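You operate a simulated robot arm through the tools that you are given. There is no shell and no other tool. Be economical: measure what you need, move in short steps, check, and stop when the job is done.

You run a simulated two-armed robot. Do the job below in one go: nothing can be reset, and whatever is moved stays where it is left.

Task
Cap both glue bottles and stand them on the cork top.
Fine: screw the blue cap on Fast and the green cap on Flex. Set down upright: glue bottle.
Where things are to end (x, y in the base frame): glue bottle within 60 mm of [450, -610]; glue bottle within 60 mm of [450, -730].
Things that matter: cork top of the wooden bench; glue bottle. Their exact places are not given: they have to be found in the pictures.

The check looks at the end state, three seconds after you hand in, the way a careful person would. Anything else that was tipped, shoved, dropped, spilled or broken makes it a failure. Lids that push on must go on centred and level and be pressed home; caps that screw on are set level and turned clockwise until they are tight.

Robot
Two 6-joint arms with two-finger parallel grippers on one trunk, on a base that drives. Base frame: it is fixed to the floor where the robot stands at the start and does not move with it; the origin is under the middle of the robot, x ahead of it, y to its left, z up. Lengths are in mm, angles in rad, forces in N, time in s.
The left shoulder is at the start at [60, 187, 1222], the right one opposite. With the tool pointing down near the work surface each hand reaches from about 220 to 620 mm from the robot's upright axis, wherever it stands, measured 20 degrees to its own side. Places, roughly: cork top of the wooden bench [500, -700, 900]. Payload 1.57 kg a hand.
The tool frame of a hand sits at the grasp point between the pads (the TCP): z along the fingers, y along the line on which they close. The tips reach 30 mm beyond it. Largest opening 110 mm; finger width 24, thickness 12; the body of the gripper, 48 by 112 mm, starts 78 mm behind the TCP.
Orientation is told as [roll, pitch, yaw] about the base's x, y, z axes, in that order, counted from this pose: with the fingers straight down and closing along the base's y, the tool's x points along the base's -x, its y along +y and its z along -z.

Tools
- The arms move only by the tool apply_moves. It takes "left_motion", "right_motion" or both (then of equal length, played together; a hand with none holds still); each is a list of rows, each a list of 7 numbers: the turn, a rotation vector about the tool's x, y, z in rad, then the shift along the tool's x, y, z in cm, then the gripper command, from -1 (shut) to 1 (fully open), values between in proportion. In form: [[wx, wy, wz, dx, dy, dz, grip], ...]. A call has 1 to 20 rows; each row shifts and turns the commanded pose from where the row before left it, along the tool's axes as they then stand. A row lasts 0.2 s, in which the tool goes at most 50 mm and 0.15 rad; a call with a longer step from one row to the next is refused whole, and so is a gripper value outside its range. A pose out of reach is approached as far as the arm can. The call stops where the force on the tool passes 40 N (or 10 N more than at its start, if that is more) or the arm is blocked; 0.2 s more then pass. The fingers move at their own pace (about 153 mm/s each) and stop on an object; they squeeze with about 25 N. The grip force told is the motor's: it shows also when the fingers shut on nothing. Time passes only in rows, and 0.2 s behind the last, so rows that do not move let the fingers close. The reply holds the time, the measured pose of the TCP, the force on the tool along the base axes, the opening and the grip force, in the units named above and with some noise, with the torque about the TCP (base axes, N m) and any sound that the robot's microphone picked up.
- Cameras (640 x 400 px; columns grow to the right, rows downward): "scene" is now at [9.1, -18.1, 1759.4]; the picture's right is [-0.33, -0.95, 0.00], its down [-0.80, 0.28, -0.53] and it looks along [0.50, -0.17, -0.85] (base axes); focal length 258 px, centre (320, 200). "left" rides on the left gripper at [70, -16, -141] in its tool frame; the picture's right is [0.23, 0.97, 0.00], its down [-0.85, 0.20, -0.48] and it looks along [-0.47, 0.11, 0.88] (tool axes); focal length 222 px, centre (320, 200). "right" rides on the right gripper at [70, 16, -141] in its tool frame; the picture's right is [-0.23, 0.97, 0.00], its down [-0.86, -0.20, -0.48] and it looks along [-0.47, -0.11, 0.88] (tool axes); focal length 222 px, centre (320, 200).
- capture(camera): a new picture of that camera. The clock stands still meanwhile.
- raise_lower(by): slides the trunk up (or, below 0, down) by that many mm; the arms and the scene camera ride with it, the base frame stays. It gives what a move gives, with no picture.
- drive_base(legs): drives the robot by 1 to 6 legs, each [ahead, left, turn to the left] in mm, mm and rad, along the robot's own axes; the way and the turn of a leg run together, so that a leg with both is an arc; at most 1500 mm and 3.142 rad a leg. The arms and the cameras ride along, it lands a little off, and it stops where it bumps. It gives what a move gives.
- turn_head(pan, tilt): turns the head with the scene camera to pan (to the left, within 1.501 rad either way) and tilt (down, from -0.506 to 1.204), counted from straight ahead of the robot. It gives what a move gives.
- locate(camera, pixels): there is no depth. For up to 12 entries [column, row, z] of the newest picture of that camera ("zoom" is the newest enlarged one), the place [x, y] in the base frame at which the ray of that pixel passes the height z, good to about 2 mm, but the place of the scene camera against the robot may be out by one fixed shift of up to 12 mm in any direction. The clock stands still meanwhile.
- enlarge(camera, box): a new picture of the part [left, top, right, bottom] of that camera's present view, enlarged. The clock stands still meanwhile.
- finish_job(): hands the job in; it is judged then, once.

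Keep the steps short. Do not move on a guess: measure, check each grasp and each placing, and mend mistakes. In all there are 80 turns and 62 pictures (those below and enlarged ones count). Leave the grippers open and the arms clear of the work at the hand-in unless told otherwise, and finish with a single line.

The tools are called after "Call:" by a JSON object that holds its "name" and its "arguments". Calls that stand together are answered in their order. apply_moves: Moves the arms, as the interface text tells. Its arguments: {"type":"object","properties":{"left_motion":{"type":"array"},"right_motion":{"type":"array"}},"required":[]} The other tools are called the same way: raise_lower (by) slides the trunk up or down; drive_base (legs) drives the base; turn_head (pan, tilt) turns the head that bears the scene camera; capture (camera) takes a picture; locate (camera, pixels) gives the place at which the rays of pixels pass given heights; enlarge (camera, box) takes an enlarged picture of a part of a camera's view; finish_job () hands the job in.

At the start:

```text
t: 0.0
left_eef_pos: [446.0, 140.9, 1207.1]
left_orientation: [-0.001, -0.002, -0.003]
left_ft_force: [0.8, 0.4, 0.9]
left_torque: [-0.04, 0.01, 0.01]
left_gripper_width: 110.1
left_grasp_force: 0.0
right_eef_pos: [414.0, -189.6, 1268.5]
right_orientation: [0.0, 0.0, 0.0]
right_ft_force: [0.0, 0.7, -0.4]
right_torque: [0.0, 0.03, 0.0]
right_gripper_width: 109.9
right_grasp_force: 0.0
trunk travel left (down, up): [-850.0, 140.0]
robot x, y, heading: [-2.9, 0.3, -0.002]
head pan, tilt: [-0.332, 1.009]
```

scene: 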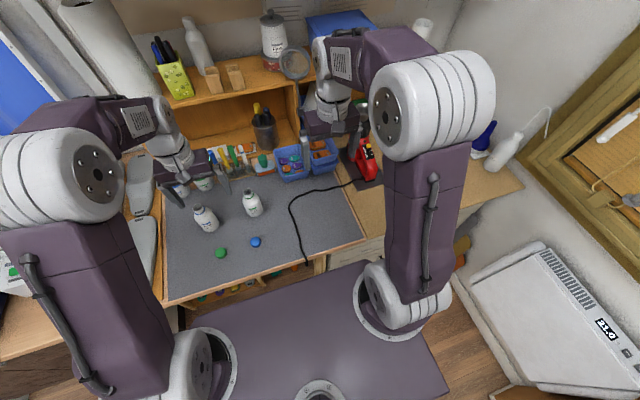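
right: 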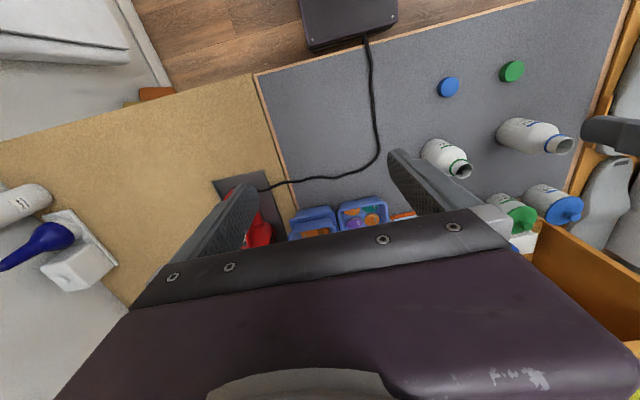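
left: 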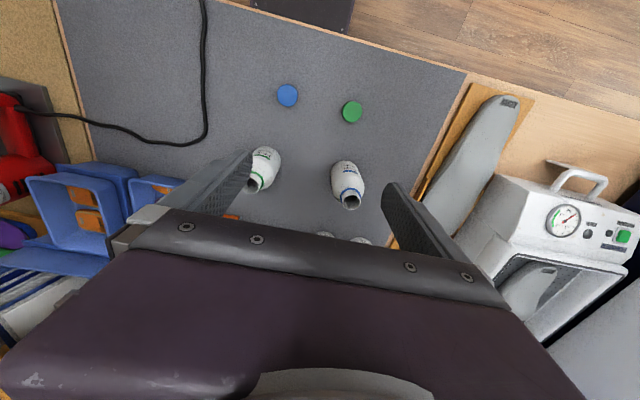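

I see two open bottles at (205,218) and (252,203), with the blue cap at (255,242) and the green cap at (221,252). I'll enlarge the views to read the labels.

Call:
{"name": "enlarge", "arguments": {"camera": "scene", "box": [170, 150, 300, 270]}}

Call:
{"name": "enlarge", "arguments": {"camera": "left", "box": [230, 70, 390, 220]}}

Call:
{"name": "enlarge", "arguments": {"camera": "right", "box": [400, 50, 600, 230]}}

```text
3.33 times, centred on (235, 210) of scene
```

zoom: 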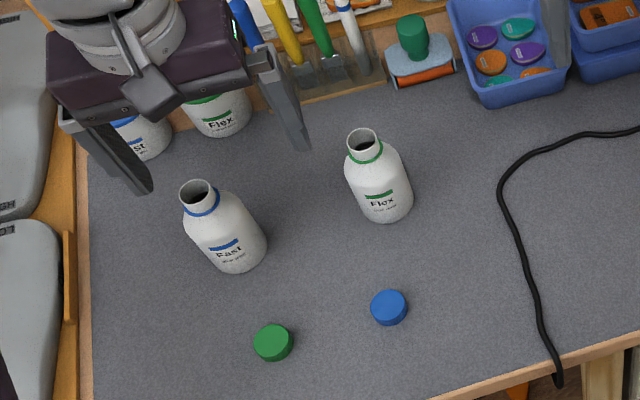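

```text
2.67 times, centred on (310, 145) of left
```

zoom: 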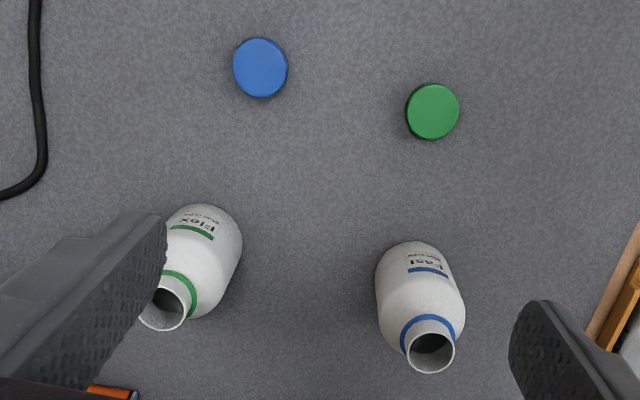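

```text
2.22 times, centred on (500, 140) of right
```

zoom: 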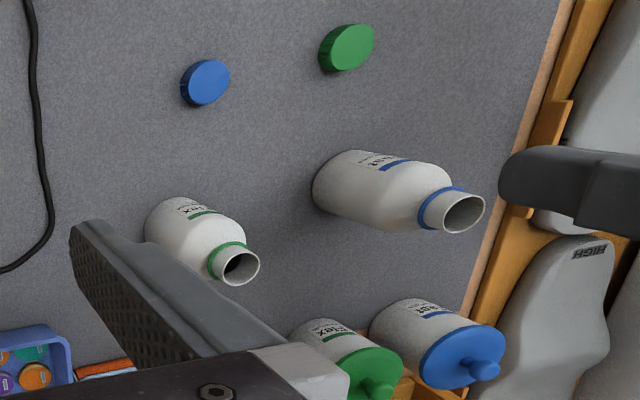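

The left bottle is Fast (blue ring) and the right one is Flex (green ring). I'll triangulate the caps and bottle mouths from both hand cameras.

Call:
{"name": "locate", "arguments": {"camera": "left", "pixels": [[287.5, 94.8, 900], [287.5, 94.8, 930], [352.3, 111.7, 900], [352.3, 111.7, 930], [251.2, 186.2, 980], [251.2, 186.2, 1040], [351.6, 201.9, 980], [351.6, 201.9, 1040]]}}

Call:
{"name": "locate", "arguments": {"camera": "right", "pixels": [[449.5, 86.8, 900], [449.5, 86.8, 930], [513.5, 70.6, 900], [513.5, 70.6, 930], [464.4, 170.2, 980], [464.4, 170.2, 1040], [564.4, 145.9, 980], [564.4, 145.9, 1040]]}}

```text
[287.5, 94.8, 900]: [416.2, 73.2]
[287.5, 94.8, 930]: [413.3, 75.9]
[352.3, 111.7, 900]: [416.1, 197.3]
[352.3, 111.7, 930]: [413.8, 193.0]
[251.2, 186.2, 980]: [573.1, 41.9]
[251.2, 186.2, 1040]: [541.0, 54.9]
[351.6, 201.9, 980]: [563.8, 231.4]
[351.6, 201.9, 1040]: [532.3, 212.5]
```

```text
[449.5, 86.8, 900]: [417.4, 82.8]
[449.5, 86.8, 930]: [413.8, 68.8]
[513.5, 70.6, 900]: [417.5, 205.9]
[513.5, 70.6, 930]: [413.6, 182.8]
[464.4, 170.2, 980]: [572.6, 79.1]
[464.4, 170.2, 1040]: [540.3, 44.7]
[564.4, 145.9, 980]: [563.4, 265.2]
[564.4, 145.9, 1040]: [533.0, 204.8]
```

Blue cap is at about (415,75), green at (415,195). Flex's mouth is at (548,52,1028) and Fast's at (538,216,1029). The left hand will hold a bottle with the tool tilted while the right hand works the caps. First I move the left hand to a tilted pre-grasp in front of Fast.

Call:
{"name": "apply_moves", "arguments": {"left_motion": [[0, 0, 0.125, -0.6, 3.8, 0, 1], [0, 0, 0.125, -0.6, 3.8, 0, 1], [0, 0, 0.125, -0.6, 3.8, 0, 1], [0, 0, 0.125, 0, 0, 0, 1], [0, -0.1455, 0, 0, 0, 0, 1], [0, -0.1455, 0, 0, 0, 0, 1], [0, -0.1455, 0, 0, 0, 0, 1], [0, -0.1455, 0, 0, 0, 0, 1], [0, -0.1455, 0, 0, 0, 0, 1], [0, -0.1455, 0, 0, 0, 0, 1], [0, 0, 0, 0, 0, 0, 1]]}}

```text
t: 2.4
left_eef_pos: [478.0, 252.1, 1206.3]
left_orientation: [0.002, -0.875, -0.5]
left_ft_force: [-1.3, -0.6, 0.1]
left_torque: [0.0, 0.01, 0.02]
left_gripper_width: 110.0
left_grasp_force: 0.1
right_eef_pos: [413.6, -190.6, 1268.9]
right_orientation: [-0.001, 0.001, 0.001]
right_ft_force: [0.1, -0.8, -0.5]
right_torque: [-0.01, 0.01, 0.0]
right_gripper_width: 110.1
right_grasp_force: 0.0
trunk travel left (down, up): [-850.0, 140.0]
robot x, y, heading: [-1.0, 3.9, 0.004]
head pan, tilt: [-0.332, 1.009]
```

The tilted pose works. Left goes down to the pre-grasp, and right goes above the blue cap.

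Call:
{"name": "apply_moves", "arguments": {"left_motion": [[0, 0, 0, 3.09, -0.064, 2.23, 1], [0, 0, 0, 3.09, -0.064, 2.23, 1], [0, 0, 0, 3.09, -0.064, 2.23, 1], [0, 0, 0, 3.09, -0.064, 2.23, 1], [0, 0, 0, 3.09, -0.064, 2.23, 1], [0, 0, 0, 0, 0, 0, 1], [0, 0, 0, 0, 0, 0, 1], [0, 0, 0, 0, 0, 0, 1], [0, 0, 0, 0, 0, 0, 1]], "right_motion": [[0, 0, 0, 0, 3.3, 2.98, 1], [0, 0, 0, 0, 3.3, 2.98, 1], [0, 0, 0, 0, 3.3, 2.98, 1], [0, 0, 0, 0, 3.3, 2.98, 1], [0, 0, 0, 0, 3.3, 2.98, 1], [0, 0, 0, 0, 3.3, 2.98, 1], [0, 0, 0, 0, 3.3, 2.98, 1], [0, 0, 0, 0, 3.3, 2.98, 1], [0, 0, 0, 0, 0, 0, 1]]}}

Call:
{"name": "capture", "arguments": {"camera": "left"}}

Call:
{"name": "capture", "arguments": {"camera": "right"}}

Call:
{"name": "capture", "arguments": {"camera": "scene"}}

```text
t: 4.4
left_eef_pos: [492.7, 273.8, 1032.9]
left_orientation: [-0.009, -0.872, -0.497]
left_ft_force: [0.0, 0.6, 0.1]
left_torque: [-0.01, -0.04, 0.05]
left_gripper_width: 110.0
left_grasp_force: 0.0
left hand out of reach, approached as far as the arm can: row 4, 5
right_eef_pos: [413.1, 74.8, 1032.3]
right_orientation: [0.0, 0.0, 0.001]
right_ft_force: [0.5, -0.4, -0.4]
right_torque: [-0.01, -0.02, -0.01]
right_gripper_width: 110.0
right_grasp_force: 0.0
trunk travel left (down, up): [-850.0, 140.0]
robot x, y, heading: [-3.0, 1.4, -0.004]
head pan, tilt: [-0.332, 1.009]
```

```text
55 pictures are left
```

left: 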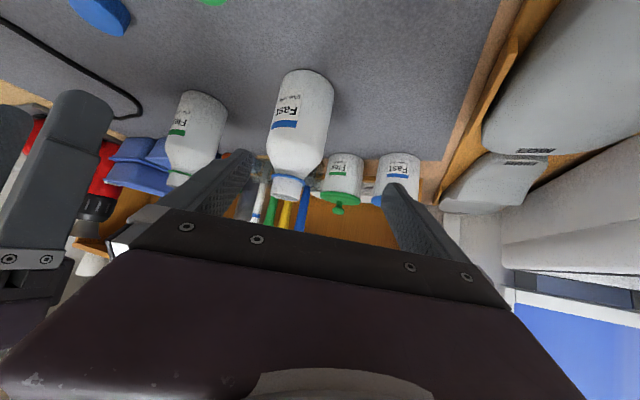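

```text
54 pictures are left
```

right: 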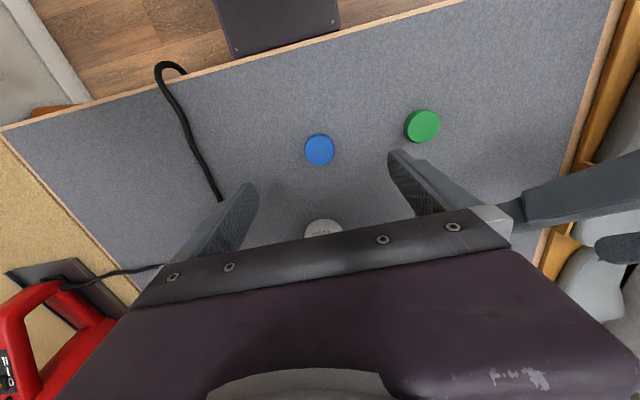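

```text
53 pictures are left
```

scene: 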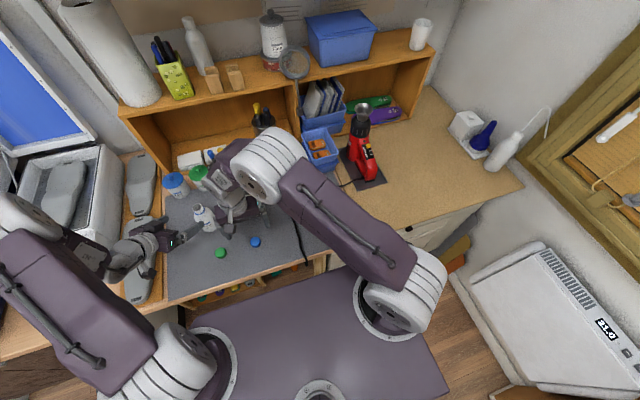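

The left hand ran out of reach in the low tilted pose, and lowering the trunk should help. First I refine the cap positions from the right view: blue at (319.5,150), green at (422,126).

Call:
{"name": "locate", "arguments": {"camera": "right", "pixels": [[319.5, 149, 917], [422, 125, 917], [304, 149, 917], [335, 149, 917]]}}

Call:
{"name": "locate", "arguments": {"camera": "left", "pixels": [[288, 187, 1029], [307, 75, 902], [330, 92, 902]]}}

Call:
{"name": "enlarge", "arguments": {"camera": "right", "box": [280, 120, 360, 180]}}

```text
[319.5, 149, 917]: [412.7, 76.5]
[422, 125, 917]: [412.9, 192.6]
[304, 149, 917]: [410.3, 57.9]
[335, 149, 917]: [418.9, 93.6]
```

```text
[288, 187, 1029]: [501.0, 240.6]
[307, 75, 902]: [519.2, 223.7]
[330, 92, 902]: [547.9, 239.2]
```

```text
6.67 times, centred on (320, 150) of right
```

zoom: 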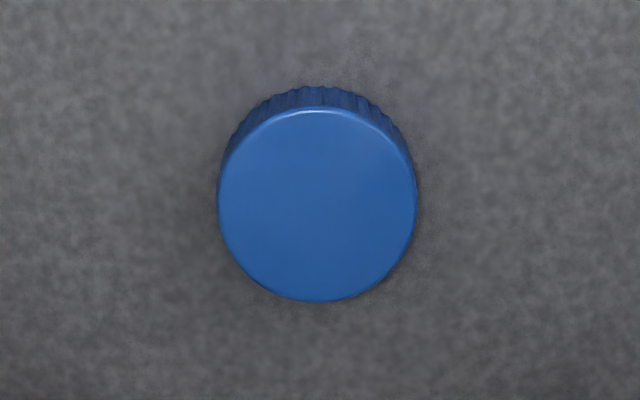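

The blue cap is about 36 mm across, centred near (413.5,76.5). I go down and grip it with the fingertips, then lift.

Call:
{"name": "apply_moves", "arguments": {"right_motion": [[0, 0, 0, -0.05, 0.15, 2.5, 0.2], [0, 0, 0, 0, 0, 2.5, 0.0], [0, 0, 0, 0, 0, 2.5, 0.0], [0, 0, 0, 0, 0, 1.5, 0.0], [0, 0, 0, 0, 0, 0.75, 0.0], [0, 0, 0, 0, 0, 0, -1], [0, 0, 0, 0, 0, 0, -1], [0, 0, 0, 0, 0, 0, -1]]}}

```text
t: 6.2
left_eef_pos: [493.5, 274.0, 1033.3]
left_orientation: [-0.011, -0.872, -0.495]
left_ft_force: [0.8, -0.1, 0.9]
left_torque: [-0.01, -0.01, 0.01]
left_gripper_width: 109.9
left_grasp_force: 0.1
right_eef_pos: [412.7, 76.6, 933.1]
right_orientation: [0.0, 0.0, -0.001]
right_ft_force: [0.2, 0.4, -0.6]
right_torque: [0.01, -0.02, 0.02]
right_gripper_width: 33.3
right_grasp_force: 25.3
trunk travel left (down, up): [-850.0, 140.0]
robot x, y, heading: [-2.9, -3.8, 0.0]
head pan, tilt: [-0.332, 1.009]
```

Blue cap gripped (33 mm). Both hands go up before I lower the trunk.

Call:
{"name": "apply_moves", "arguments": {"left_motion": [[0, 0, 0, -2.34, -0.59, -2.4, 1], [0, 0, 0, -2.34, -0.59, -2.4, 1], [0, 0, 0, -2.34, -0.59, -2.4, 1], [0, 0, 0, -2.34, -0.59, -2.4, 1], [0, 0, 0, -2.34, -0.59, -2.4, 1], [0, 0, 0, 0, 0, 0, 1]], "right_motion": [[0, 0, 0, 0, 0, -4.5, -1], [0, 0, 0, 0, -2, -4.5, -1], [0, 0, 0, 0, -2, -4.5, -1], [0, 0, 0, 0, -2, -4.5, -1], [0, 0, 0, 0, -2, -4.5, -1], [0, 0, 0, 0, -2, -4.5, -1]]}}

Call:
{"name": "raise_lower", "arguments": {"by": -150}}

```text
t: 7.6
left_eef_pos: [463.6, 256.4, 1201.0]
left_orientation: [0.0, -0.875, -0.503]
left_ft_force: [0.3, 0.3, -1.3]
left_torque: [0.0, 0.0, -0.03]
left_gripper_width: 109.9
left_grasp_force: 0.1
right_eef_pos: [414.0, -25.9, 1203.2]
right_orientation: [0.0, 0.0, -0.001]
right_ft_force: [1.1, -0.3, -0.6]
right_torque: [-0.01, -0.03, -0.01]
right_gripper_width: 33.2
right_grasp_force: 25.4
trunk travel left (down, up): [-850.0, 140.0]
robot x, y, heading: [-0.3, -4.2, 0.0]
head pan, tilt: [-0.332, 1.009]
```

```text
t: 9.3
left_eef_pos: [462.7, 256.3, 1051.0]
left_orientation: [0.002, -0.877, -0.501]
left_ft_force: [-0.3, 1.0, -0.9]
left_torque: [0.0, 0.01, 0.01]
left_gripper_width: 110.0
left_grasp_force: 0.0
right_eef_pos: [415.4, -24.3, 1053.5]
right_orientation: [0.001, 0.001, 0.003]
right_ft_force: [-0.2, 0.3, -0.4]
right_torque: [-0.02, 0.03, 0.01]
right_gripper_width: 33.2
right_grasp_force: 25.0
trunk travel left (down, up): [-700.0, 290.0]
robot x, y, heading: [4.0, 3.0, -0.001]
head pan, tilt: [-0.332, 1.009]
```

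Call:
{"name": "apply_moves", "arguments": {"left_motion": [[0, 0, 0, 1.34, 0, 1.12, 1], [0, 0, 0, 1.34, 0, 1.12, 1], [0, 0, 0, 0, 0, 0, 1]]}}

Call:
{"name": "capture", "arguments": {"camera": "left"}}

Call:
{"name": "capture", "arguments": {"camera": "scene"}}

```text
t: 10.2
left_eef_pos: [463.1, 256.6, 1014.8]
left_orientation: [0.003, -0.875, -0.502]
left_ft_force: [0.1, -0.6, -0.5]
left_torque: [-0.01, 0.01, 0.01]
left_gripper_width: 110.2
left_grasp_force: 0.1
right_eef_pos: [414.2, -25.3, 1052.2]
right_orientation: [0.0, -0.002, 0.0]
right_ft_force: [-0.8, 0.0, -0.9]
right_torque: [-0.01, -0.02, 0.01]
right_gripper_width: 33.3
right_grasp_force: 24.6
trunk travel left (down, up): [-700.0, 290.0]
robot x, y, heading: [-2.6, -0.0, 0.001]
head pan, tilt: [-0.332, 1.009]
```

```text
51 pictures are left
```

left: 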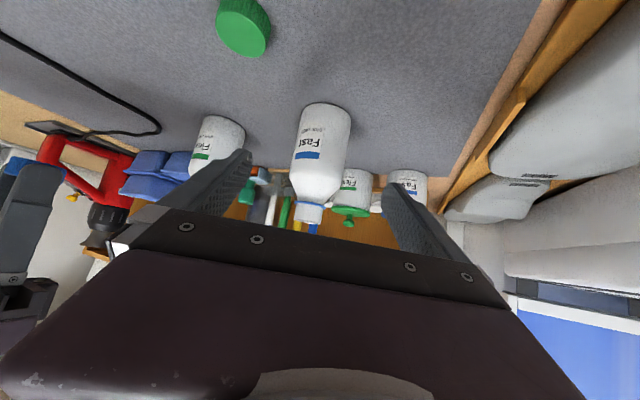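

```text
50 pictures are left
```

scene: 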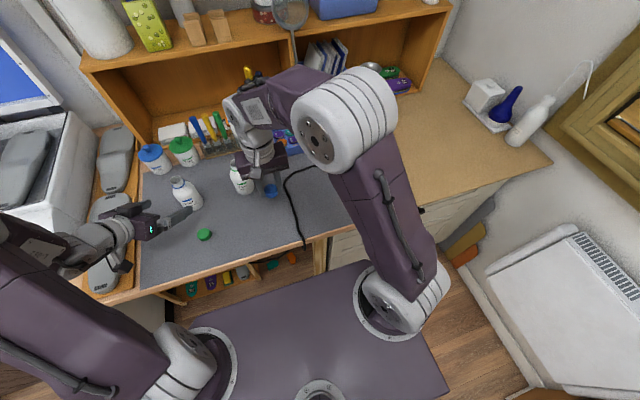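

Call:
{"name": "locate", "arguments": {"camera": "left", "pixels": [[327, 103, 902], [309, 206, 1015], [297, 140, 945], [346, 140, 945]]}}

```text
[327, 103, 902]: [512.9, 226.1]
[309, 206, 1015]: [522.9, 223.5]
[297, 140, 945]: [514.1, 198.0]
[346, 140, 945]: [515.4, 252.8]
```

The bottle is centred on the approach line. I advance 112 mm along the tool and close on Fast.

Call:
{"name": "apply_moves", "arguments": {"left_motion": [[0, 0, 0, 0, -0.15, 3, 1], [0, 0, 0, 0, 0, 3, 1], [0, 0, 0, 0, 0, 3, 1], [0, 0, 0, 0, 0, 2.2, 1], [0, 0, 0, 0, 0, 0, 1], [0, 0, 0, 0, 0, 0, -1], [0, 0, 0, 0, 0, 0, -1], [0, 0, 0, 0, 0, 0, -1]]}}

Call:
{"name": "capture", "arguments": {"camera": "left"}}

```text
t: 11.9
left_eef_pos: [536.3, 214.1, 942.4]
left_orientation: [0.003, -0.875, -0.501]
left_ft_force: [0.9, 1.2, 1.5]
left_torque: [-0.06, 0.04, 0.02]
left_gripper_width: 59.3
left_grasp_force: 24.9
right_eef_pos: [414.4, -24.7, 1052.4]
right_orientation: [0.001, -0.002, -0.001]
right_ft_force: [0.2, 0.0, -1.3]
right_torque: [0.01, 0.01, -0.01]
right_gripper_width: 33.3
right_grasp_force: 25.1
trunk travel left (down, up): [-700.0, 290.0]
robot x, y, heading: [2.0, 2.3, 0.006]
head pan, tilt: [-0.332, 1.009]
```

```text
49 pictures are left
```

left: 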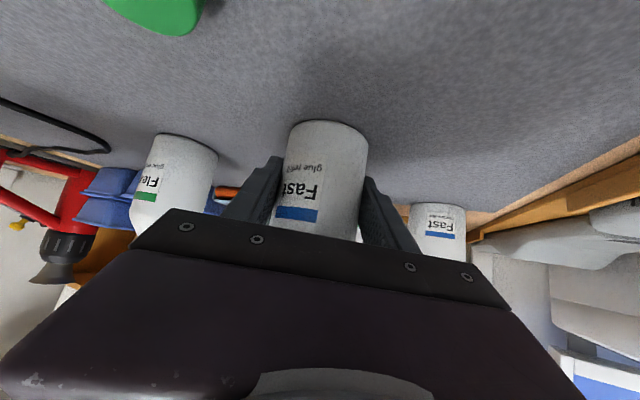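

Fast is gripped (59 mm across). I lift it 30 mm and move it to about (455,80), then lower it.

Call:
{"name": "apply_moves", "arguments": {"left_motion": [[0, 0, 0, -1.15, 0, -0.97, -1], [0, 0, 0, -1.15, 0, -0.97, -1], [0, 0, 0, 0.09, -3.13, -0.11, -1], [0, 0, 0, 0.09, -3.13, -0.11, -1], [0, 0, 0, 0.09, -3.13, -0.11, -1], [0, 0, 0, 0.09, -3.13, -0.11, -1], [0, 0, 0, 0.09, -3.13, -0.11, -1], [0, 0, 0, 0, 0, 0, -1], [0, 0, 0, 0.77, 0, 0.64, -1], [0, 0, 0, 0.77, 0, 0.64, -1], [0, 0, 0, 0.54, 0, 0.45, -1]]}}

Call:
{"name": "capture", "arguments": {"camera": "right"}}

Call:
{"name": "capture", "arguments": {"camera": "scene"}}

```text
t: 14.3
left_eef_pos: [492.7, 91.2, 988.6]
left_orientation: [-0.01, -0.873, -0.496]
left_ft_force: [-0.3, -0.7, -2.6]
left_torque: [0.02, 0.0, -0.01]
left_gripper_width: 59.0
left_grasp_force: 25.0
left hand out of reach, approached as far as the arm can: row 5, 6, 7, 9, 10, 11
right_eef_pos: [414.2, -24.9, 1052.0]
right_orientation: [0.001, 0.0, 0.0]
right_ft_force: [0.5, -0.4, 1.0]
right_torque: [0.01, -0.02, -0.03]
right_gripper_width: 33.3
right_grasp_force: 25.2
trunk travel left (down, up): [-700.0, 290.0]
robot x, y, heading: [0.3, -0.4, -0.001]
head pan, tilt: [-0.332, 1.009]
```

```text
48 pictures are left
```

right: 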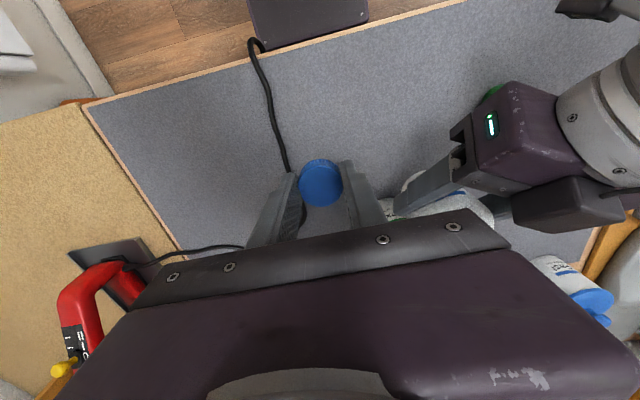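

```text
47 pictures are left
```

scene: 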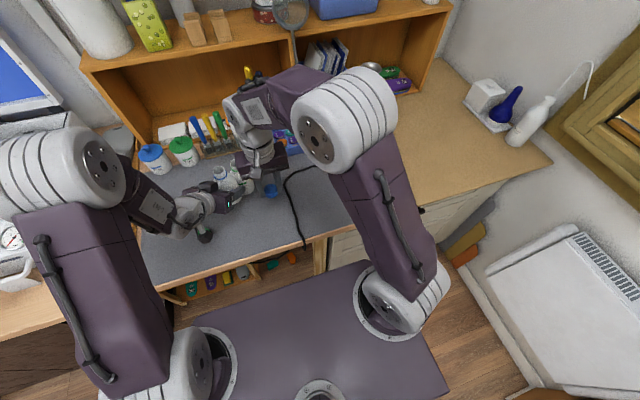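

The left hand can't fold in that close with this yaw. I'll move back a bit, yaw the left hand to point more sideways (−1.2), and shift the right hand clear.

Call:
{"name": "apply_moves", "arguments": {"left_motion": [[0, 0, 0, 0.34, 2.52, -0.41, -1], [0, 0, 0, 0.34, 2.52, -0.41, -1], [0, 0, 0, 0.34, 2.52, -0.41, -1], [0.1072, 0, 0.09, 0, 0, 0, -1], [0.1072, 0, 0.09, 0, 0, 0, -1], [0.1072, 0, 0.09, 0, 0, 0, -1], [0.1072, 0, 0.09, 0, 0, 0, -1], [0.1072, 0, 0.09, 0, 0, 0, -1], [0, 0, 0, 0, 0, 0, -1]], "right_motion": [[0, 0, 0, 0, -3, -3, -1], [0, 0, 0, 0, -3, -3, -1], [0, 0, 0, 0, 0, 0, -1], [0, 0, 0, 0, 0, 0, -1], [0, 0, 0, 0, 0, 0, -1], [0, 0, 0, 0, 0, 0, -1], [0, 0, 0, 0, 0, 0, -1], [0, 0, 0, 0, 0, 0, -1], [0, 0, 0, 0, 0, 0, -1]]}}

```text
t: 16.4
left_eef_pos: [514.6, 165.1, 986.5]
left_orientation: [0.003, -0.875, -1.204]
left_ft_force: [0.1, -0.1, -3.0]
left_torque: [0.01, 0.0, 0.0]
left_gripper_width: 59.3
left_grasp_force: 25.0
right_eef_pos: [414.0, -85.5, 1112.1]
right_orientation: [0.0, 0.0, 0.0]
right_ft_force: [0.3, 0.0, 0.1]
right_torque: [0.01, 0.02, -0.02]
right_gripper_width: 33.0
right_grasp_force: 24.5
trunk travel left (down, up): [-700.0, 290.0]
robot x, y, heading: [-1.2, -2.7, -0.005]
head pan, tilt: [-0.332, 1.009]
```

Call:
{"name": "apply_moves", "arguments": {"left_motion": [[0, 0, 0, -0.94, -2.45, 1.12, -1], [0, 0, 0, -0.94, -2.45, 1.12, -1], [0, 0, 0, -0.94, -2.45, 1.12, -1], [0, 0, 0, -0.94, -2.45, 1.12, -1], [0, 0, 0, 0, 0, 0, -1]]}}

Call:
{"name": "capture", "arguments": {"camera": "right"}}

```text
t: 17.6
left_eef_pos: [443.8, 72.8, 989.2]
left_orientation: [0.002, -0.875, -1.204]
left_ft_force: [-0.4, -0.1, -2.4]
left_torque: [0.01, -0.01, -0.03]
left_gripper_width: 59.3
left_grasp_force: 25.4
right_eef_pos: [415.3, -84.8, 1113.0]
right_orientation: [0.0, 0.0, 0.0]
right_ft_force: [0.7, -0.3, -0.5]
right_torque: [-0.04, 0.06, 0.01]
right_gripper_width: 33.4
right_grasp_force: 25.6
trunk travel left (down, up): [-700.0, 290.0]
robot x, y, heading: [1.4, 0.1, -0.002]
head pan, tilt: [-0.332, 1.009]
```

```text
46 pictures are left
```

right: 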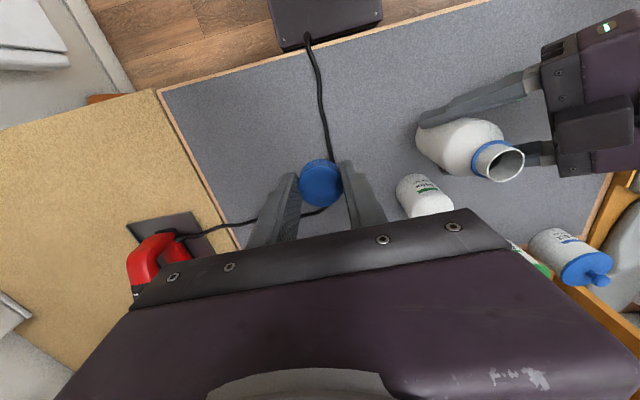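

Reached. I lower Fast to the mat with a gentle final touch.

Call:
{"name": "apply_moves", "arguments": {"left_motion": [[0, 0, 0, 1.1, 0, 0.92, -1], [0, 0, 0, 1.1, 0, 0.92, -1], [0, 0, 0, 1.1, 0, 0.92, -1], [0, 0, 0, 0.15, 0, 0.13, -1], [0, 0, 0, 0.15, 0, 0.13, -1], [0, 0, 0, 0, 0, 0, -1]]}}

Call:
{"name": "capture", "arguments": {"camera": "right"}}

Call:
{"name": "enlarge", "arguments": {"camera": "left", "box": [230, 80, 430, 240]}}

```text
t: 18.9
left_eef_pos: [443.7, 74.0, 943.2]
left_orientation: [0.01, -0.881, -1.207]
left_ft_force: [7.2, 0.1, 26.1]
left_torque: [-0.05, 0.39, -0.07]
left_gripper_width: 59.7
left_grasp_force: 25.1
right_eef_pos: [413.7, -84.7, 1112.8]
right_orientation: [0.0, -0.001, -0.001]
right_ft_force: [0.4, 0.8, -0.3]
right_torque: [0.02, 0.0, -0.03]
right_gripper_width: 33.4
right_grasp_force: 25.2
trunk travel left (down, up): [-700.0, 290.0]
robot x, y, heading: [1.4, -0.5, -0.002]
head pan, tilt: [-0.332, 1.009]
```

```text
45 pictures are left
```

right: 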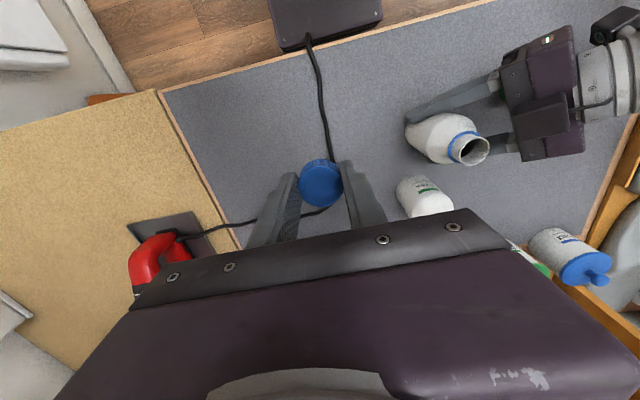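

```text
2.50 times, centred on (330, 160) of left
```

zoom: 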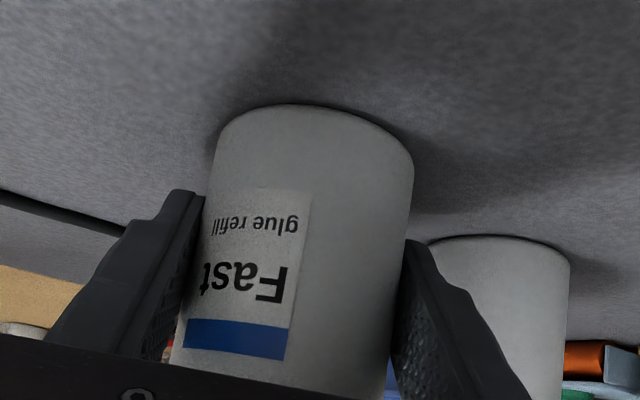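

Firm contact (26 N). I'll briefly open and re-close so the bottle stands free and square, then re-grip. After that I check the mouth position.

Call:
{"name": "apply_moves", "arguments": {"left_motion": [[0, 0, 0, -0.12, 0, -0.1, 0.3], [0, 0, 0, 0, 0, 0, 0.3], [0, 0, 0, 0, 0, 0, 0.3], [0, 0, 0, 0, 0, 0, -1], [0, 0, 0, 0, 0, 0, -1], [0, 0, 0, 0, 0, 0, -1]], "right_motion": [[0, 0, 0, 0, 2, 0, -1], [0, 0, 0, 0, 2, 0, -1], [0, 0, 0, 0, 2, 0, -1], [0, 0, 0, 0, 0, 0, -1], [0, 0, 0, 0, 0, 0, -1], [0, 0, 0, 0, 0, 0, -1]]}}

Call:
{"name": "enlarge", "arguments": {"camera": "right", "box": [280, 80, 520, 230]}}

```text
t: 20.4
left_eef_pos: [443.1, 75.3, 940.7]
left_orientation: [0.003, -0.873, -1.203]
left_ft_force: [0.6, 0.0, -0.5]
left_torque: [0.04, 0.05, 0.03]
left_gripper_width: 59.5
left_grasp_force: 25.1
right_eef_pos: [414.4, -24.7, 1112.7]
right_orientation: [0.001, 0.0, -0.001]
right_ft_force: [0.1, 0.8, 1.0]
right_torque: [-0.04, 0.0, 0.0]
right_gripper_width: 33.2
right_grasp_force: 25.3
trunk travel left (down, up): [-700.0, 290.0]
robot x, y, heading: [1.3, -2.4, -0.001]
head pan, tilt: [-0.332, 1.009]
```

```text
2.67 times, centred on (400, 155) of right
```

zoom: 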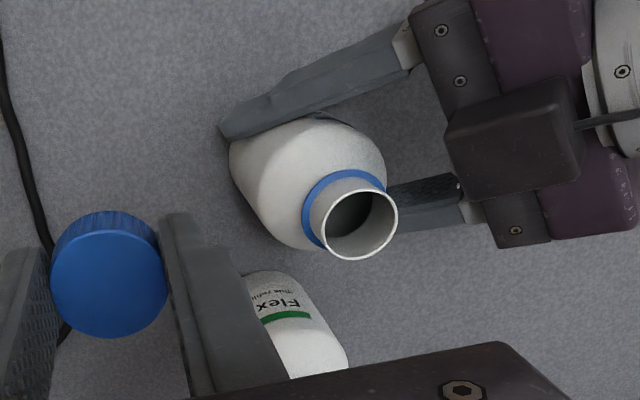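

Call:
{"name": "locate", "arguments": {"camera": "zoom", "pixels": [[360, 223, 1020], [360, 223, 1035], [108, 287, 1097]]}}

Call:
{"name": "enlarge", "arguments": {"camera": "scene", "box": [190, 140, 310, 215]}}

```text
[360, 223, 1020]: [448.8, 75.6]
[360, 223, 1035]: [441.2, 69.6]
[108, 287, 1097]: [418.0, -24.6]
```

```text
5.33 times, centred on (250, 178) of scene
```

zoom: 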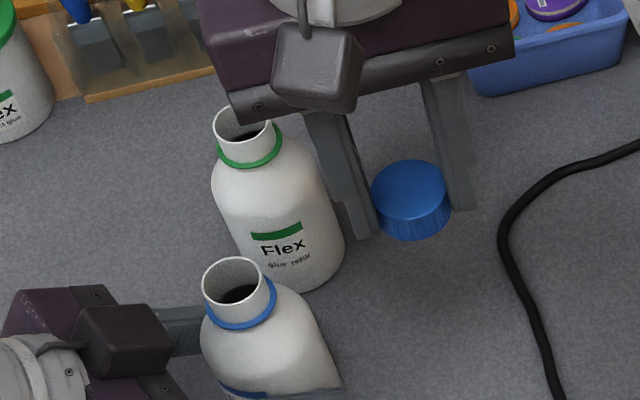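

Mouth is at about (445,72,1028). I move the cap above it and pre-turn the right hand counter-clockwise by 1.57.

Call:
{"name": "apply_moves", "arguments": {"right_motion": [[0, 0, 0, -0.95, 3.25, 0, -1], [0, 0, 0, -0.95, 3.25, 0, -1], [0, 0, 0, -0.95, 3.25, 0, -1], [0, 0, -0.1428, 0, 0, 0, -1], [0, 0, -0.1428, 0, 0, 0, -1], [0, 0, -0.1428, 0, 0, 0, -1], [0, 0, -0.1428, 0, 0, 0, -1], [0, 0, -0.1428, 0, 0, 0, -1], [0, 0, -0.1428, 0, 0, 0, -1], [0, 0, -0.1428, 0, 0, 0, -1], [0, 0, -0.1428, 0, 0, 0, -1], [0, 0, -0.1428, 0, 0, 0, -1], [0, 0, -0.1428, 0, 0, 0, -1], [0, 0, -0.1428, 0, 0, 0, -1], [0, 0, 0, 0, 0, 0, -1]]}}

Call:
{"name": "capture", "arguments": {"camera": "right"}}

Call:
{"name": "enlarge", "arguments": {"camera": "scene", "box": [180, 140, 300, 215]}}

```text
t: 23.6
left_eef_pos: [443.8, 75.0, 942.7]
left_orientation: [0.003, -0.874, -1.205]
left_ft_force: [0.0, 0.2, 0.2]
left_torque: [0.01, 0.03, 0.02]
left_gripper_width: 59.4
left_grasp_force: 25.0
right_eef_pos: [443.4, 73.0, 1112.1]
right_orientation: [-0.001, 0.0, 1.571]
right_ft_force: [0.3, -0.4, -0.2]
right_torque: [0.02, 0.0, 0.02]
right_gripper_width: 33.1
right_grasp_force: 24.7
trunk travel left (down, up): [-700.0, 290.0]
robot x, y, heading: [0.7, -0.2, 0.0]
head pan, tilt: [-0.332, 1.009]
```

```text
41 pictures are left
```

right: 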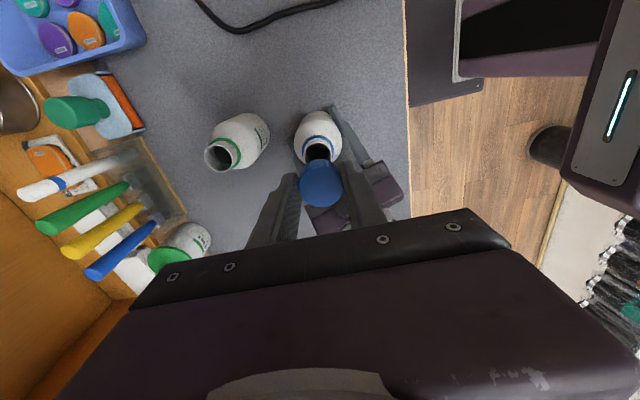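

```text
5.33 times, centred on (240, 178) of scene
```

zoom: 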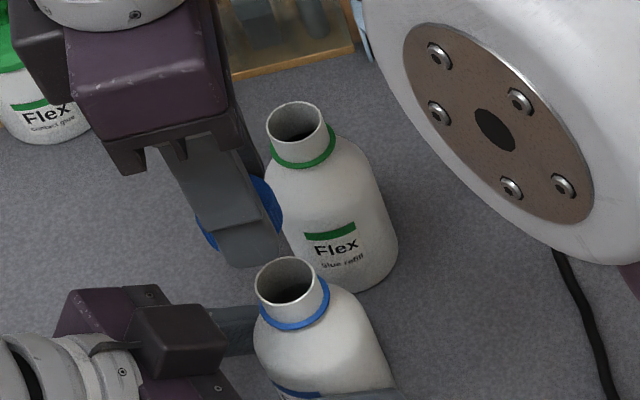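

Call:
{"name": "apply_moves", "arguments": {"right_motion": [[0, 0, 0, 0, 0, 2, -1], [0, 0, 0, 0, 0, 2, -1], [0, 0, 0, 0, 0, 0, -1]]}}

Call:
{"name": "enlarge", "arguments": {"camera": "scene", "box": [200, 160, 280, 210]}}

Call:
{"name": "enlarge", "arguments": {"camera": "right", "box": [280, 130, 360, 220]}}

```text
t: 24.4
left_eef_pos: [444.7, 74.8, 941.4]
left_orientation: [0.003, -0.875, -1.205]
left_ft_force: [1.2, -0.1, -0.4]
left_torque: [0.01, 0.01, 0.01]
left_gripper_width: 59.2
left_grasp_force: 24.9
right_eef_pos: [443.7, 73.2, 1072.7]
right_orientation: [0.0, 0.0, 1.569]
right_ft_force: [1.1, 0.5, 0.1]
right_torque: [0.0, 0.03, 0.01]
right_gripper_width: 33.4
right_grasp_force: 24.6
trunk travel left (down, up): [-700.0, 290.0]
robot x, y, heading: [3.4, -3.2, 0.002]
head pan, tilt: [-0.332, 1.009]
```

```text
8.00 times, centred on (240, 185) of scene
```

zoom: 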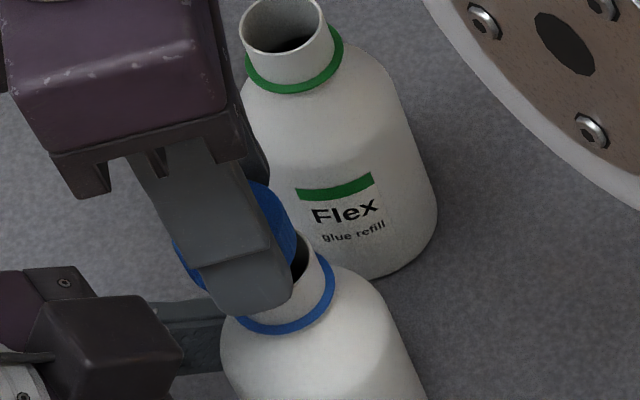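

```text
4.44 times, centred on (320, 175) of right
```

zoom: 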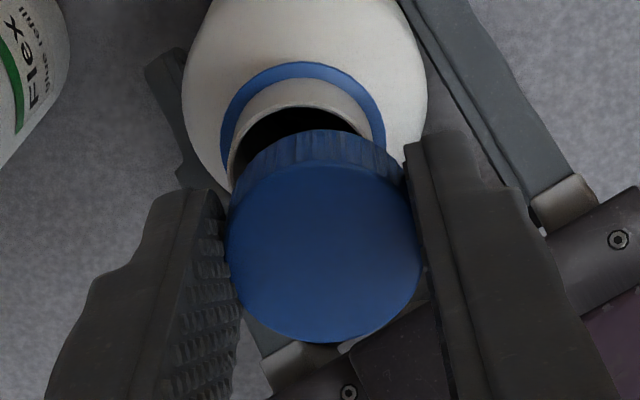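

Cap looks about 4 mm off from the mouth. I measure it in this view.

Call:
{"name": "locate", "arguments": {"camera": "zoom", "pixels": [[302, 167, 1028], [302, 105, 1028], [229, 175, 1028], [375, 155, 1028], [323, 250, 1057], [227, 250, 1057], [421, 240, 1057]]}}

```text
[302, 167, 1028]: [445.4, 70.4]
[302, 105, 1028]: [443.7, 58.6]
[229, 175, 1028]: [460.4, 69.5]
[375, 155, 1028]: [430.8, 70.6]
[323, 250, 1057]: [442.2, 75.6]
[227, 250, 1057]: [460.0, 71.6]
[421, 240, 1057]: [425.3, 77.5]
```

Cap must shift about +2 in x and −3 in y. I shift and lower towards contact gently.

Call:
{"name": "apply_moves", "arguments": {"right_motion": [[0, 0, 0, 0.3, -0.2, 0, -1], [0, 0, 0, 0, 0, 0.5, -1], [0, 0, 0, 0, 0, 0.4, -1], [0, 0, 0, 0, 0, 0.3, -1], [0, 0, 0, 0, 0, 0.2, -1], [0, 0, 0, 0, 0, 0.2, -1]]}}

Call:
{"name": "enlarge", "arguments": {"camera": "right", "box": [280, 130, 360, 220]}}

```text
t: 25.8
left_eef_pos: [444.5, 75.3, 942.0]
left_orientation: [0.006, -0.872, -1.203]
left_ft_force: [9.0, 0.0, -13.6]
left_torque: [-0.1, 0.58, 0.28]
left_gripper_width: 59.6
left_grasp_force: 25.4
right_eef_pos: [445.8, 69.0, 1060.0]
right_orientation: [-0.003, -0.004, 1.569]
right_ft_force: [-3.5, -2.3, 27.6]
right_torque: [-0.37, 0.07, -0.03]
right_gripper_width: 33.7
right_grasp_force: 25.4
trunk travel left (down, up): [-700.0, 290.0]
robot x, y, heading: [-1.5, 1.3, 0.002]
head pan, tilt: [-0.332, 1.009]
```

```text
4.44 times, centred on (320, 175) of right
```

zoom: 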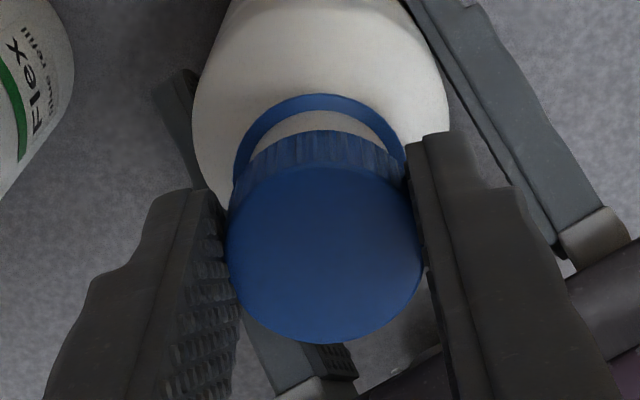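

Contact at 1060 with 27 N. The torque points to contact on the −y side, so the cap sits slightly too far +y. I lift 3 mm, shift 1.5 mm to −y, and press again.

Call:
{"name": "apply_moves", "arguments": {"right_motion": [[0, 0, 0, 0, 0, -0.5, -1], [0, 0, 0, 0.1, 0, 0, -1], [0, 0, 0, 0, 0, 0.2, -1], [0, 0, 0, 0, 0, 0.2, -1], [0, 0, 0, 0, 0, 0.1, -1], [0, 0, 0, 0, 0, 0, -1]]}}

```text
t: 27.1
left_eef_pos: [443.9, 74.3, 940.9]
left_orientation: [0.004, -0.875, -1.205]
left_ft_force: [0.6, -0.5, -0.1]
left_torque: [0.01, 0.02, 0.03]
left_gripper_width: 59.0
left_grasp_force: 25.3
right_eef_pos: [444.4, 68.2, 1055.9]
right_orientation: [0.0, 0.0, 1.57]
right_ft_force: [1.0, -0.7, -0.3]
right_torque: [0.0, 0.02, -0.02]
right_gripper_width: 33.5
right_grasp_force: 24.9
trunk travel left (down, up): [-700.0, 290.0]
robot x, y, heading: [3.6, 3.3, 0.002]
head pan, tilt: [-0.332, 1.009]
```

The cap slipped over the rim, with no force at 1056. I continue down in 1 mm steps.

Call:
{"name": "apply_moves", "arguments": {"right_motion": [[0, 0, 0, 0, 0, 0.1, -1], [0, 0, 0, 0, 0, 0.1, -1], [0, 0, 0, 0, 0, 0.1, -1], [0, 0, 0, 0, 0, 0, -1]]}}

Call:
{"name": "enlarge", "arguments": {"camera": "right", "box": [280, 130, 360, 220]}}

```text
t: 28.1
left_eef_pos: [443.8, 74.9, 941.5]
left_orientation: [0.005, -0.874, -1.204]
left_ft_force: [-0.5, 0.6, 0.5]
left_torque: [0.02, 0.0, -0.01]
left_gripper_width: 59.5
left_grasp_force: 25.0
right_eef_pos: [443.9, 69.1, 1054.1]
right_orientation: [-0.001, 0.001, 1.569]
right_ft_force: [0.8, -0.1, 0.8]
right_torque: [0.0, 0.0, 0.0]
right_gripper_width: 33.3
right_grasp_force: 25.2
trunk travel left (down, up): [-700.0, 290.0]
robot x, y, heading: [1.2, 1.1, 0.003]
head pan, tilt: [-0.332, 1.009]
```

```text
4.44 times, centred on (320, 175) of right
```

zoom: 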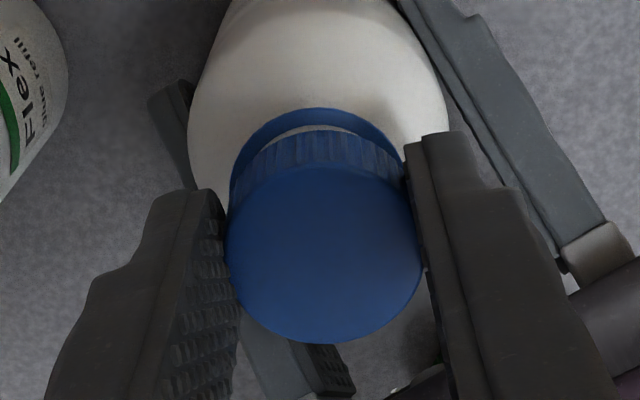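

Call:
{"name": "apply_moves", "arguments": {"right_motion": [[0, 0, 0, 0, 0, 0.1, -1], [0, 0, 0, 0, 0, 0.1, -1], [0, 0, 0, 0, 0, 0.1, -1], [0, 0, 0, 0, 0, 0, -1]]}}

```text
t: 29.1
left_eef_pos: [445.0, 74.8, 941.9]
left_orientation: [0.005, -0.876, -1.205]
left_ft_force: [0.1, 0.4, 0.2]
left_torque: [0.01, 0.02, 0.0]
left_gripper_width: 59.3
left_grasp_force: 25.2
right_eef_pos: [444.7, 68.6, 1051.3]
right_orientation: [-0.001, 0.001, 1.572]
right_ft_force: [1.1, -0.6, -0.5]
right_torque: [0.01, 0.0, -0.02]
right_gripper_width: 33.5
right_grasp_force: 25.1
trunk travel left (down, up): [-700.0, 290.0]
robot x, y, heading: [0.1, 0.2, 0.001]
head pan, tilt: [-0.332, 1.009]
```

Call:
{"name": "apply_moves", "arguments": {"right_motion": [[0, 0, 0, 0, 0, 0.1, -1], [0, 0, 0, 0, 0, 0.1, -1], [0, 0, 0, 0, 0, 0.1, -1], [0, 0, 0, 0, 0, 0, -1]]}}

Call:
{"name": "enlarge", "arguments": {"camera": "right", "box": [270, 110, 370, 220]}}

Call:
{"name": "enlarge", "arguments": {"camera": "scene", "box": [200, 160, 280, 210]}}

```text
t: 30.1
left_eef_pos: [444.7, 73.8, 941.9]
left_orientation: [0.006, -0.874, -1.204]
left_ft_force: [4.3, -1.3, -0.7]
left_torque: [-0.21, 0.34, 0.02]
left_gripper_width: 59.3
left_grasp_force: 25.3
right_eef_pos: [445.8, 69.3, 1048.0]
right_orientation: [0.0, 0.001, 1.571]
right_ft_force: [-3.4, 1.2, 3.0]
right_torque: [0.31, 0.01, 0.02]
right_gripper_width: 33.5
right_grasp_force: 25.0
trunk travel left (down, up): [-700.0, 290.0]
robot x, y, heading: [-3.2, -1.9, 0.0]
head pan, tilt: [-0.332, 1.009]
```

```text
3.64 times, centred on (320, 165) of right
```

zoom: 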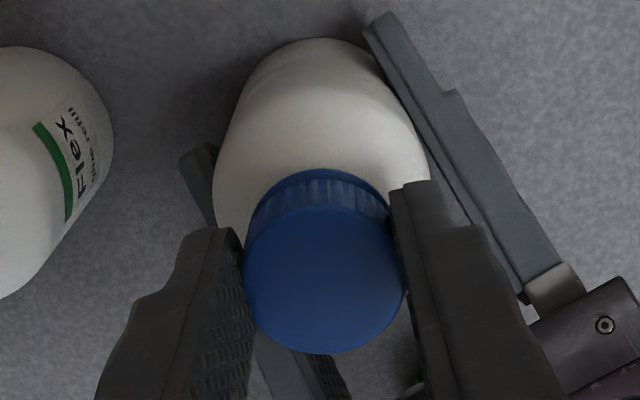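

```text
8.00 times, centred on (240, 185) of scene
```

zoom: 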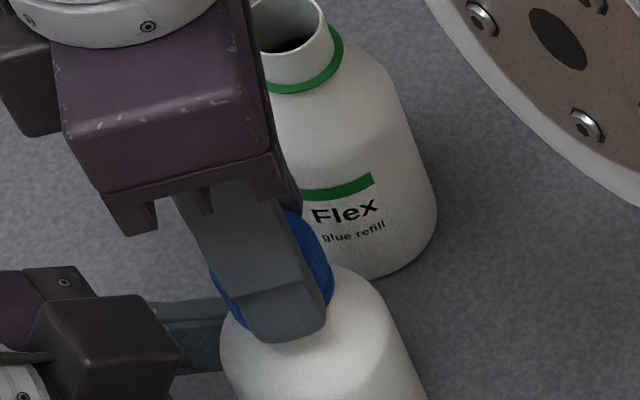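

Near contact with the threads now, overlapped about 11 mm. I open, recentre the fingers on the cap (3 mm in +y), close, and turn clockwise.

Call:
{"name": "apply_moves", "arguments": {"right_motion": [[0, 0, 0, 0, 0, 0, -0.1], [0, 0, 0, 0, 0, 0, -0.1], [0, 0, 0, -0.3, 0, 0, -0.1], [0, 0, 0, 0, 0, 0, -1], [0, 0, 0, 0, 0, 0, -1], [0, 0, 0.12, 0, 0, 0.005, -1], [0, 0, 0.12, 0, 0, 0.005, -1], [0, 0, 0.12, 0, 0, 0.005, -1], [0, 0, 0.12, 0, 0, 0.005, -1], [0, 0, 0.12, 0, 0, 0.005, -1]]}}

```text
t: 32.4
left_eef_pos: [444.8, 74.8, 941.7]
left_orientation: [0.005, -0.874, -1.201]
left_ft_force: [0.0, 10.8, 0.1]
left_torque: [-0.92, 0.28, 0.05]
left_gripper_width: 59.3
left_grasp_force: 25.1
right_eef_pos: [444.7, 71.0, 1047.6]
right_orientation: [0.0, 0.001, 0.967]
right_ft_force: [-0.2, -11.1, 2.5]
right_torque: [-0.28, -0.08, -0.02]
right_gripper_width: 33.2
right_grasp_force: 25.2
trunk travel left (down, up): [-700.0, 290.0]
robot x, y, heading: [0.9, 1.7, 0.004]
head pan, tilt: [-0.332, 1.009]
```

It's turning, but there's a side force of 11 N in y. I take out 1.3 mm and keep turning.

Call:
{"name": "apply_moves", "arguments": {"right_motion": [[0, 0, 0, 0.107, -0.074, 0, -1], [0, 0, 0.12, 0, 0, 0.005, -1], [0, 0, 0.12, 0, 0, 0.005, -1], [0, 0, 0.12, 0, 0, 0.005, -1], [0, 0, 0.12, 0, 0, 0.005, -1], [0, 0, 0.12, 0, 0, 0.005, -1], [0, 0, 0.12, 0, 0, 0.005, -1], [0, 0, 0.12, 0, 0, 0.005, -1], [0, 0, 0.12, 0, 0, 0.005, -1]]}}

```text
t: 34.4
left_eef_pos: [444.7, 75.5, 942.0]
left_orientation: [0.005, -0.874, -1.205]
left_ft_force: [6.4, -5.2, 0.6]
left_torque: [0.45, 0.62, 0.01]
left_gripper_width: 59.4
left_grasp_force: 24.9
right_eef_pos: [444.9, 71.3, 1047.2]
right_orientation: [0.0, 0.0, 0.007]
right_ft_force: [-4.8, 5.6, 2.0]
right_torque: [0.19, 0.1, 0.01]
right_gripper_width: 33.4
right_grasp_force: 25.0
trunk travel left (down, up): [-700.0, 290.0]
robot x, y, heading: [3.3, 1.8, 0.002]
head pan, tilt: [-0.332, 1.009]
```

Call:
{"name": "apply_moves", "arguments": {"right_motion": [[0, 0, 0, 0.05, 0.06, 0, -1], [0, 0, 0.14, 0, 0, 0.005, -1], [0, 0, 0.14, 0, 0, 0.005, -1], [0, 0, 0.14, 0, 0, 0.005, -1], [0, 0, 0.14, 0, 0, 0.005, -1], [0, 0, 0.14, 0, 0, 0.005, -1], [0, 0, 0.14, 0, 0, 0.005, -1], [0, 0, 0.14, 0, 0, 0.005, -1], [0, 0, 0.14, 0, 0, 0.005, -1], [0, 0, 0.14, 0, 0, 0.005, -1], [0, 0, 0.14, 0, 0, 0.005, -1], [0, 0, 0.14, 0, 0, 0.005, -1]]}}

Call:
{"name": "enlarge", "arguments": {"camera": "right", "box": [270, 110, 370, 220]}}

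```text
t: 37.0
left_eef_pos: [444.3, 74.6, 941.9]
left_orientation: [0.004, -0.875, -1.206]
left_ft_force: [-7.1, -10.1, 1.7]
left_torque: [0.39, -0.75, 0.01]
left_gripper_width: 59.4
left_grasp_force: 25.4
right_eef_pos: [445.5, 71.4, 1045.7]
right_orientation: [0.002, 0.002, -1.531]
right_ft_force: [10.0, 8.8, 2.3]
right_torque: [0.29, -0.3, 0.01]
right_gripper_width: 33.4
right_grasp_force: 25.2
trunk travel left (down, up): [-700.0, 290.0]
robot x, y, heading: [-5.2, -1.4, 0.0]
head pan, tilt: [-0.332, 1.009]
```

```text
3.64 times, centred on (320, 165) of right
```

zoom: 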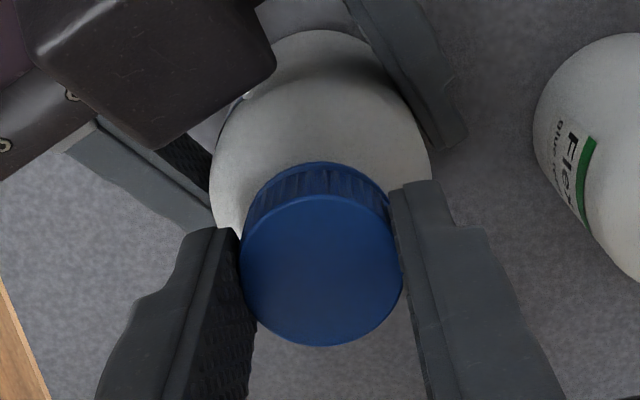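

The cap is drawn down about 2 mm by the threads. I release, recentre and ratchet back.

Call:
{"name": "apply_moves", "arguments": {"right_motion": [[0, 0, 0, 0, 0, 0, -0.13], [0, 0, 0, 0.1, 0.1, 0, -0.13], [0, 0, -0.148, 0, 0, 0, -0.13], [0, 0, -0.148, 0, 0, 0, -0.13], [0, 0, -0.148, 0, 0, 0, -0.13], [0, 0, -0.148, 0, 0, 0, -0.13], [0, 0, -0.148, 0, 0, 0, -0.13], [0, 0, -0.148, 0, 0, 0, -0.13], [0, 0, -0.148, 0, 0, 0, -0.13], [0, 0, -0.148, 0, 0, 0, -0.13], [0, 0, -0.148, 0, 0, 0, -0.13], [0, 0, -0.148, 0, 0, 0, -0.13], [0, 0, -0.148, 0, 0, 0, -0.13], [0, 0, -0.148, 0, 0, 0, -0.13], [0, 0, -0.148, 0, 0, 0, -0.13], [0, 0, -0.148, 0, 0, 0, -0.13], [0, 0, -0.148, 0, 0, 0, -0.13], [0, 0, -0.148, 0, 0, 0, -0.13], [0, 0, -0.148, 0, 0, 0, -0.13], [0, 0, -0.148, 0, 0, 0, -0.13]]}}

Call:
{"name": "apply_moves", "arguments": {"right_motion": [[0, 0, 0, 0, 0, 0, -1], [0, 0, 0, 0, 0, 0, -1], [0, 0, 0.14, 0, 0, 0.005, -1], [0, 0, 0.14, 0, 0, 0.005, -1], [0, 0, 0.14, 0, 0, 0.005, -1], [0, 0, 0.14, 0, 0, 0.005, -1], [0, 0, 0.14, 0, 0, 0.005, -1], [0, 0, 0.14, 0, 0, 0.005, -1], [0, 0, 0.14, 0, 0, 0.005, -1], [0, 0, 0.14, 0, 0, 0.005, -1]]}}

```text
t: 41.1
left_eef_pos: [443.4, 74.7, 941.9]
left_orientation: [0.006, -0.874, -1.206]
left_ft_force: [0.7, 0.8, 1.3]
left_torque: [-0.06, 0.04, 0.03]
left_gripper_width: 59.0
left_grasp_force: 25.1
right_eef_pos: [444.5, 71.2, 1044.5]
right_orientation: [-0.001, 0.001, 1.135]
right_ft_force: [-0.4, -0.2, 0.2]
right_torque: [-0.04, -0.01, -0.03]
right_gripper_width: 48.0
right_grasp_force: 0.1
trunk travel left (down, up): [-700.0, 290.0]
robot x, y, heading: [-3.3, 2.2, -0.003]
head pan, tilt: [-0.332, 1.009]
```

```text
t: 43.4
left_eef_pos: [443.6, 74.0, 941.8]
left_orientation: [0.006, -0.874, -1.203]
left_ft_force: [-8.0, 11.3, 4.3]
left_torque: [-0.54, -0.56, -0.1]
left_gripper_width: 59.1
left_grasp_force: 25.0
right_eef_pos: [444.5, 72.0, 1044.9]
right_orientation: [0.002, -0.002, 0.013]
right_ft_force: [8.5, -9.6, -0.1]
right_torque: [-0.31, -0.26, 0.02]
right_gripper_width: 33.6
right_grasp_force: 24.8
trunk travel left (down, up): [-700.0, 290.0]
robot x, y, heading: [-1.4, -1.9, 0.0]
head pan, tilt: [-0.332, 1.009]
```

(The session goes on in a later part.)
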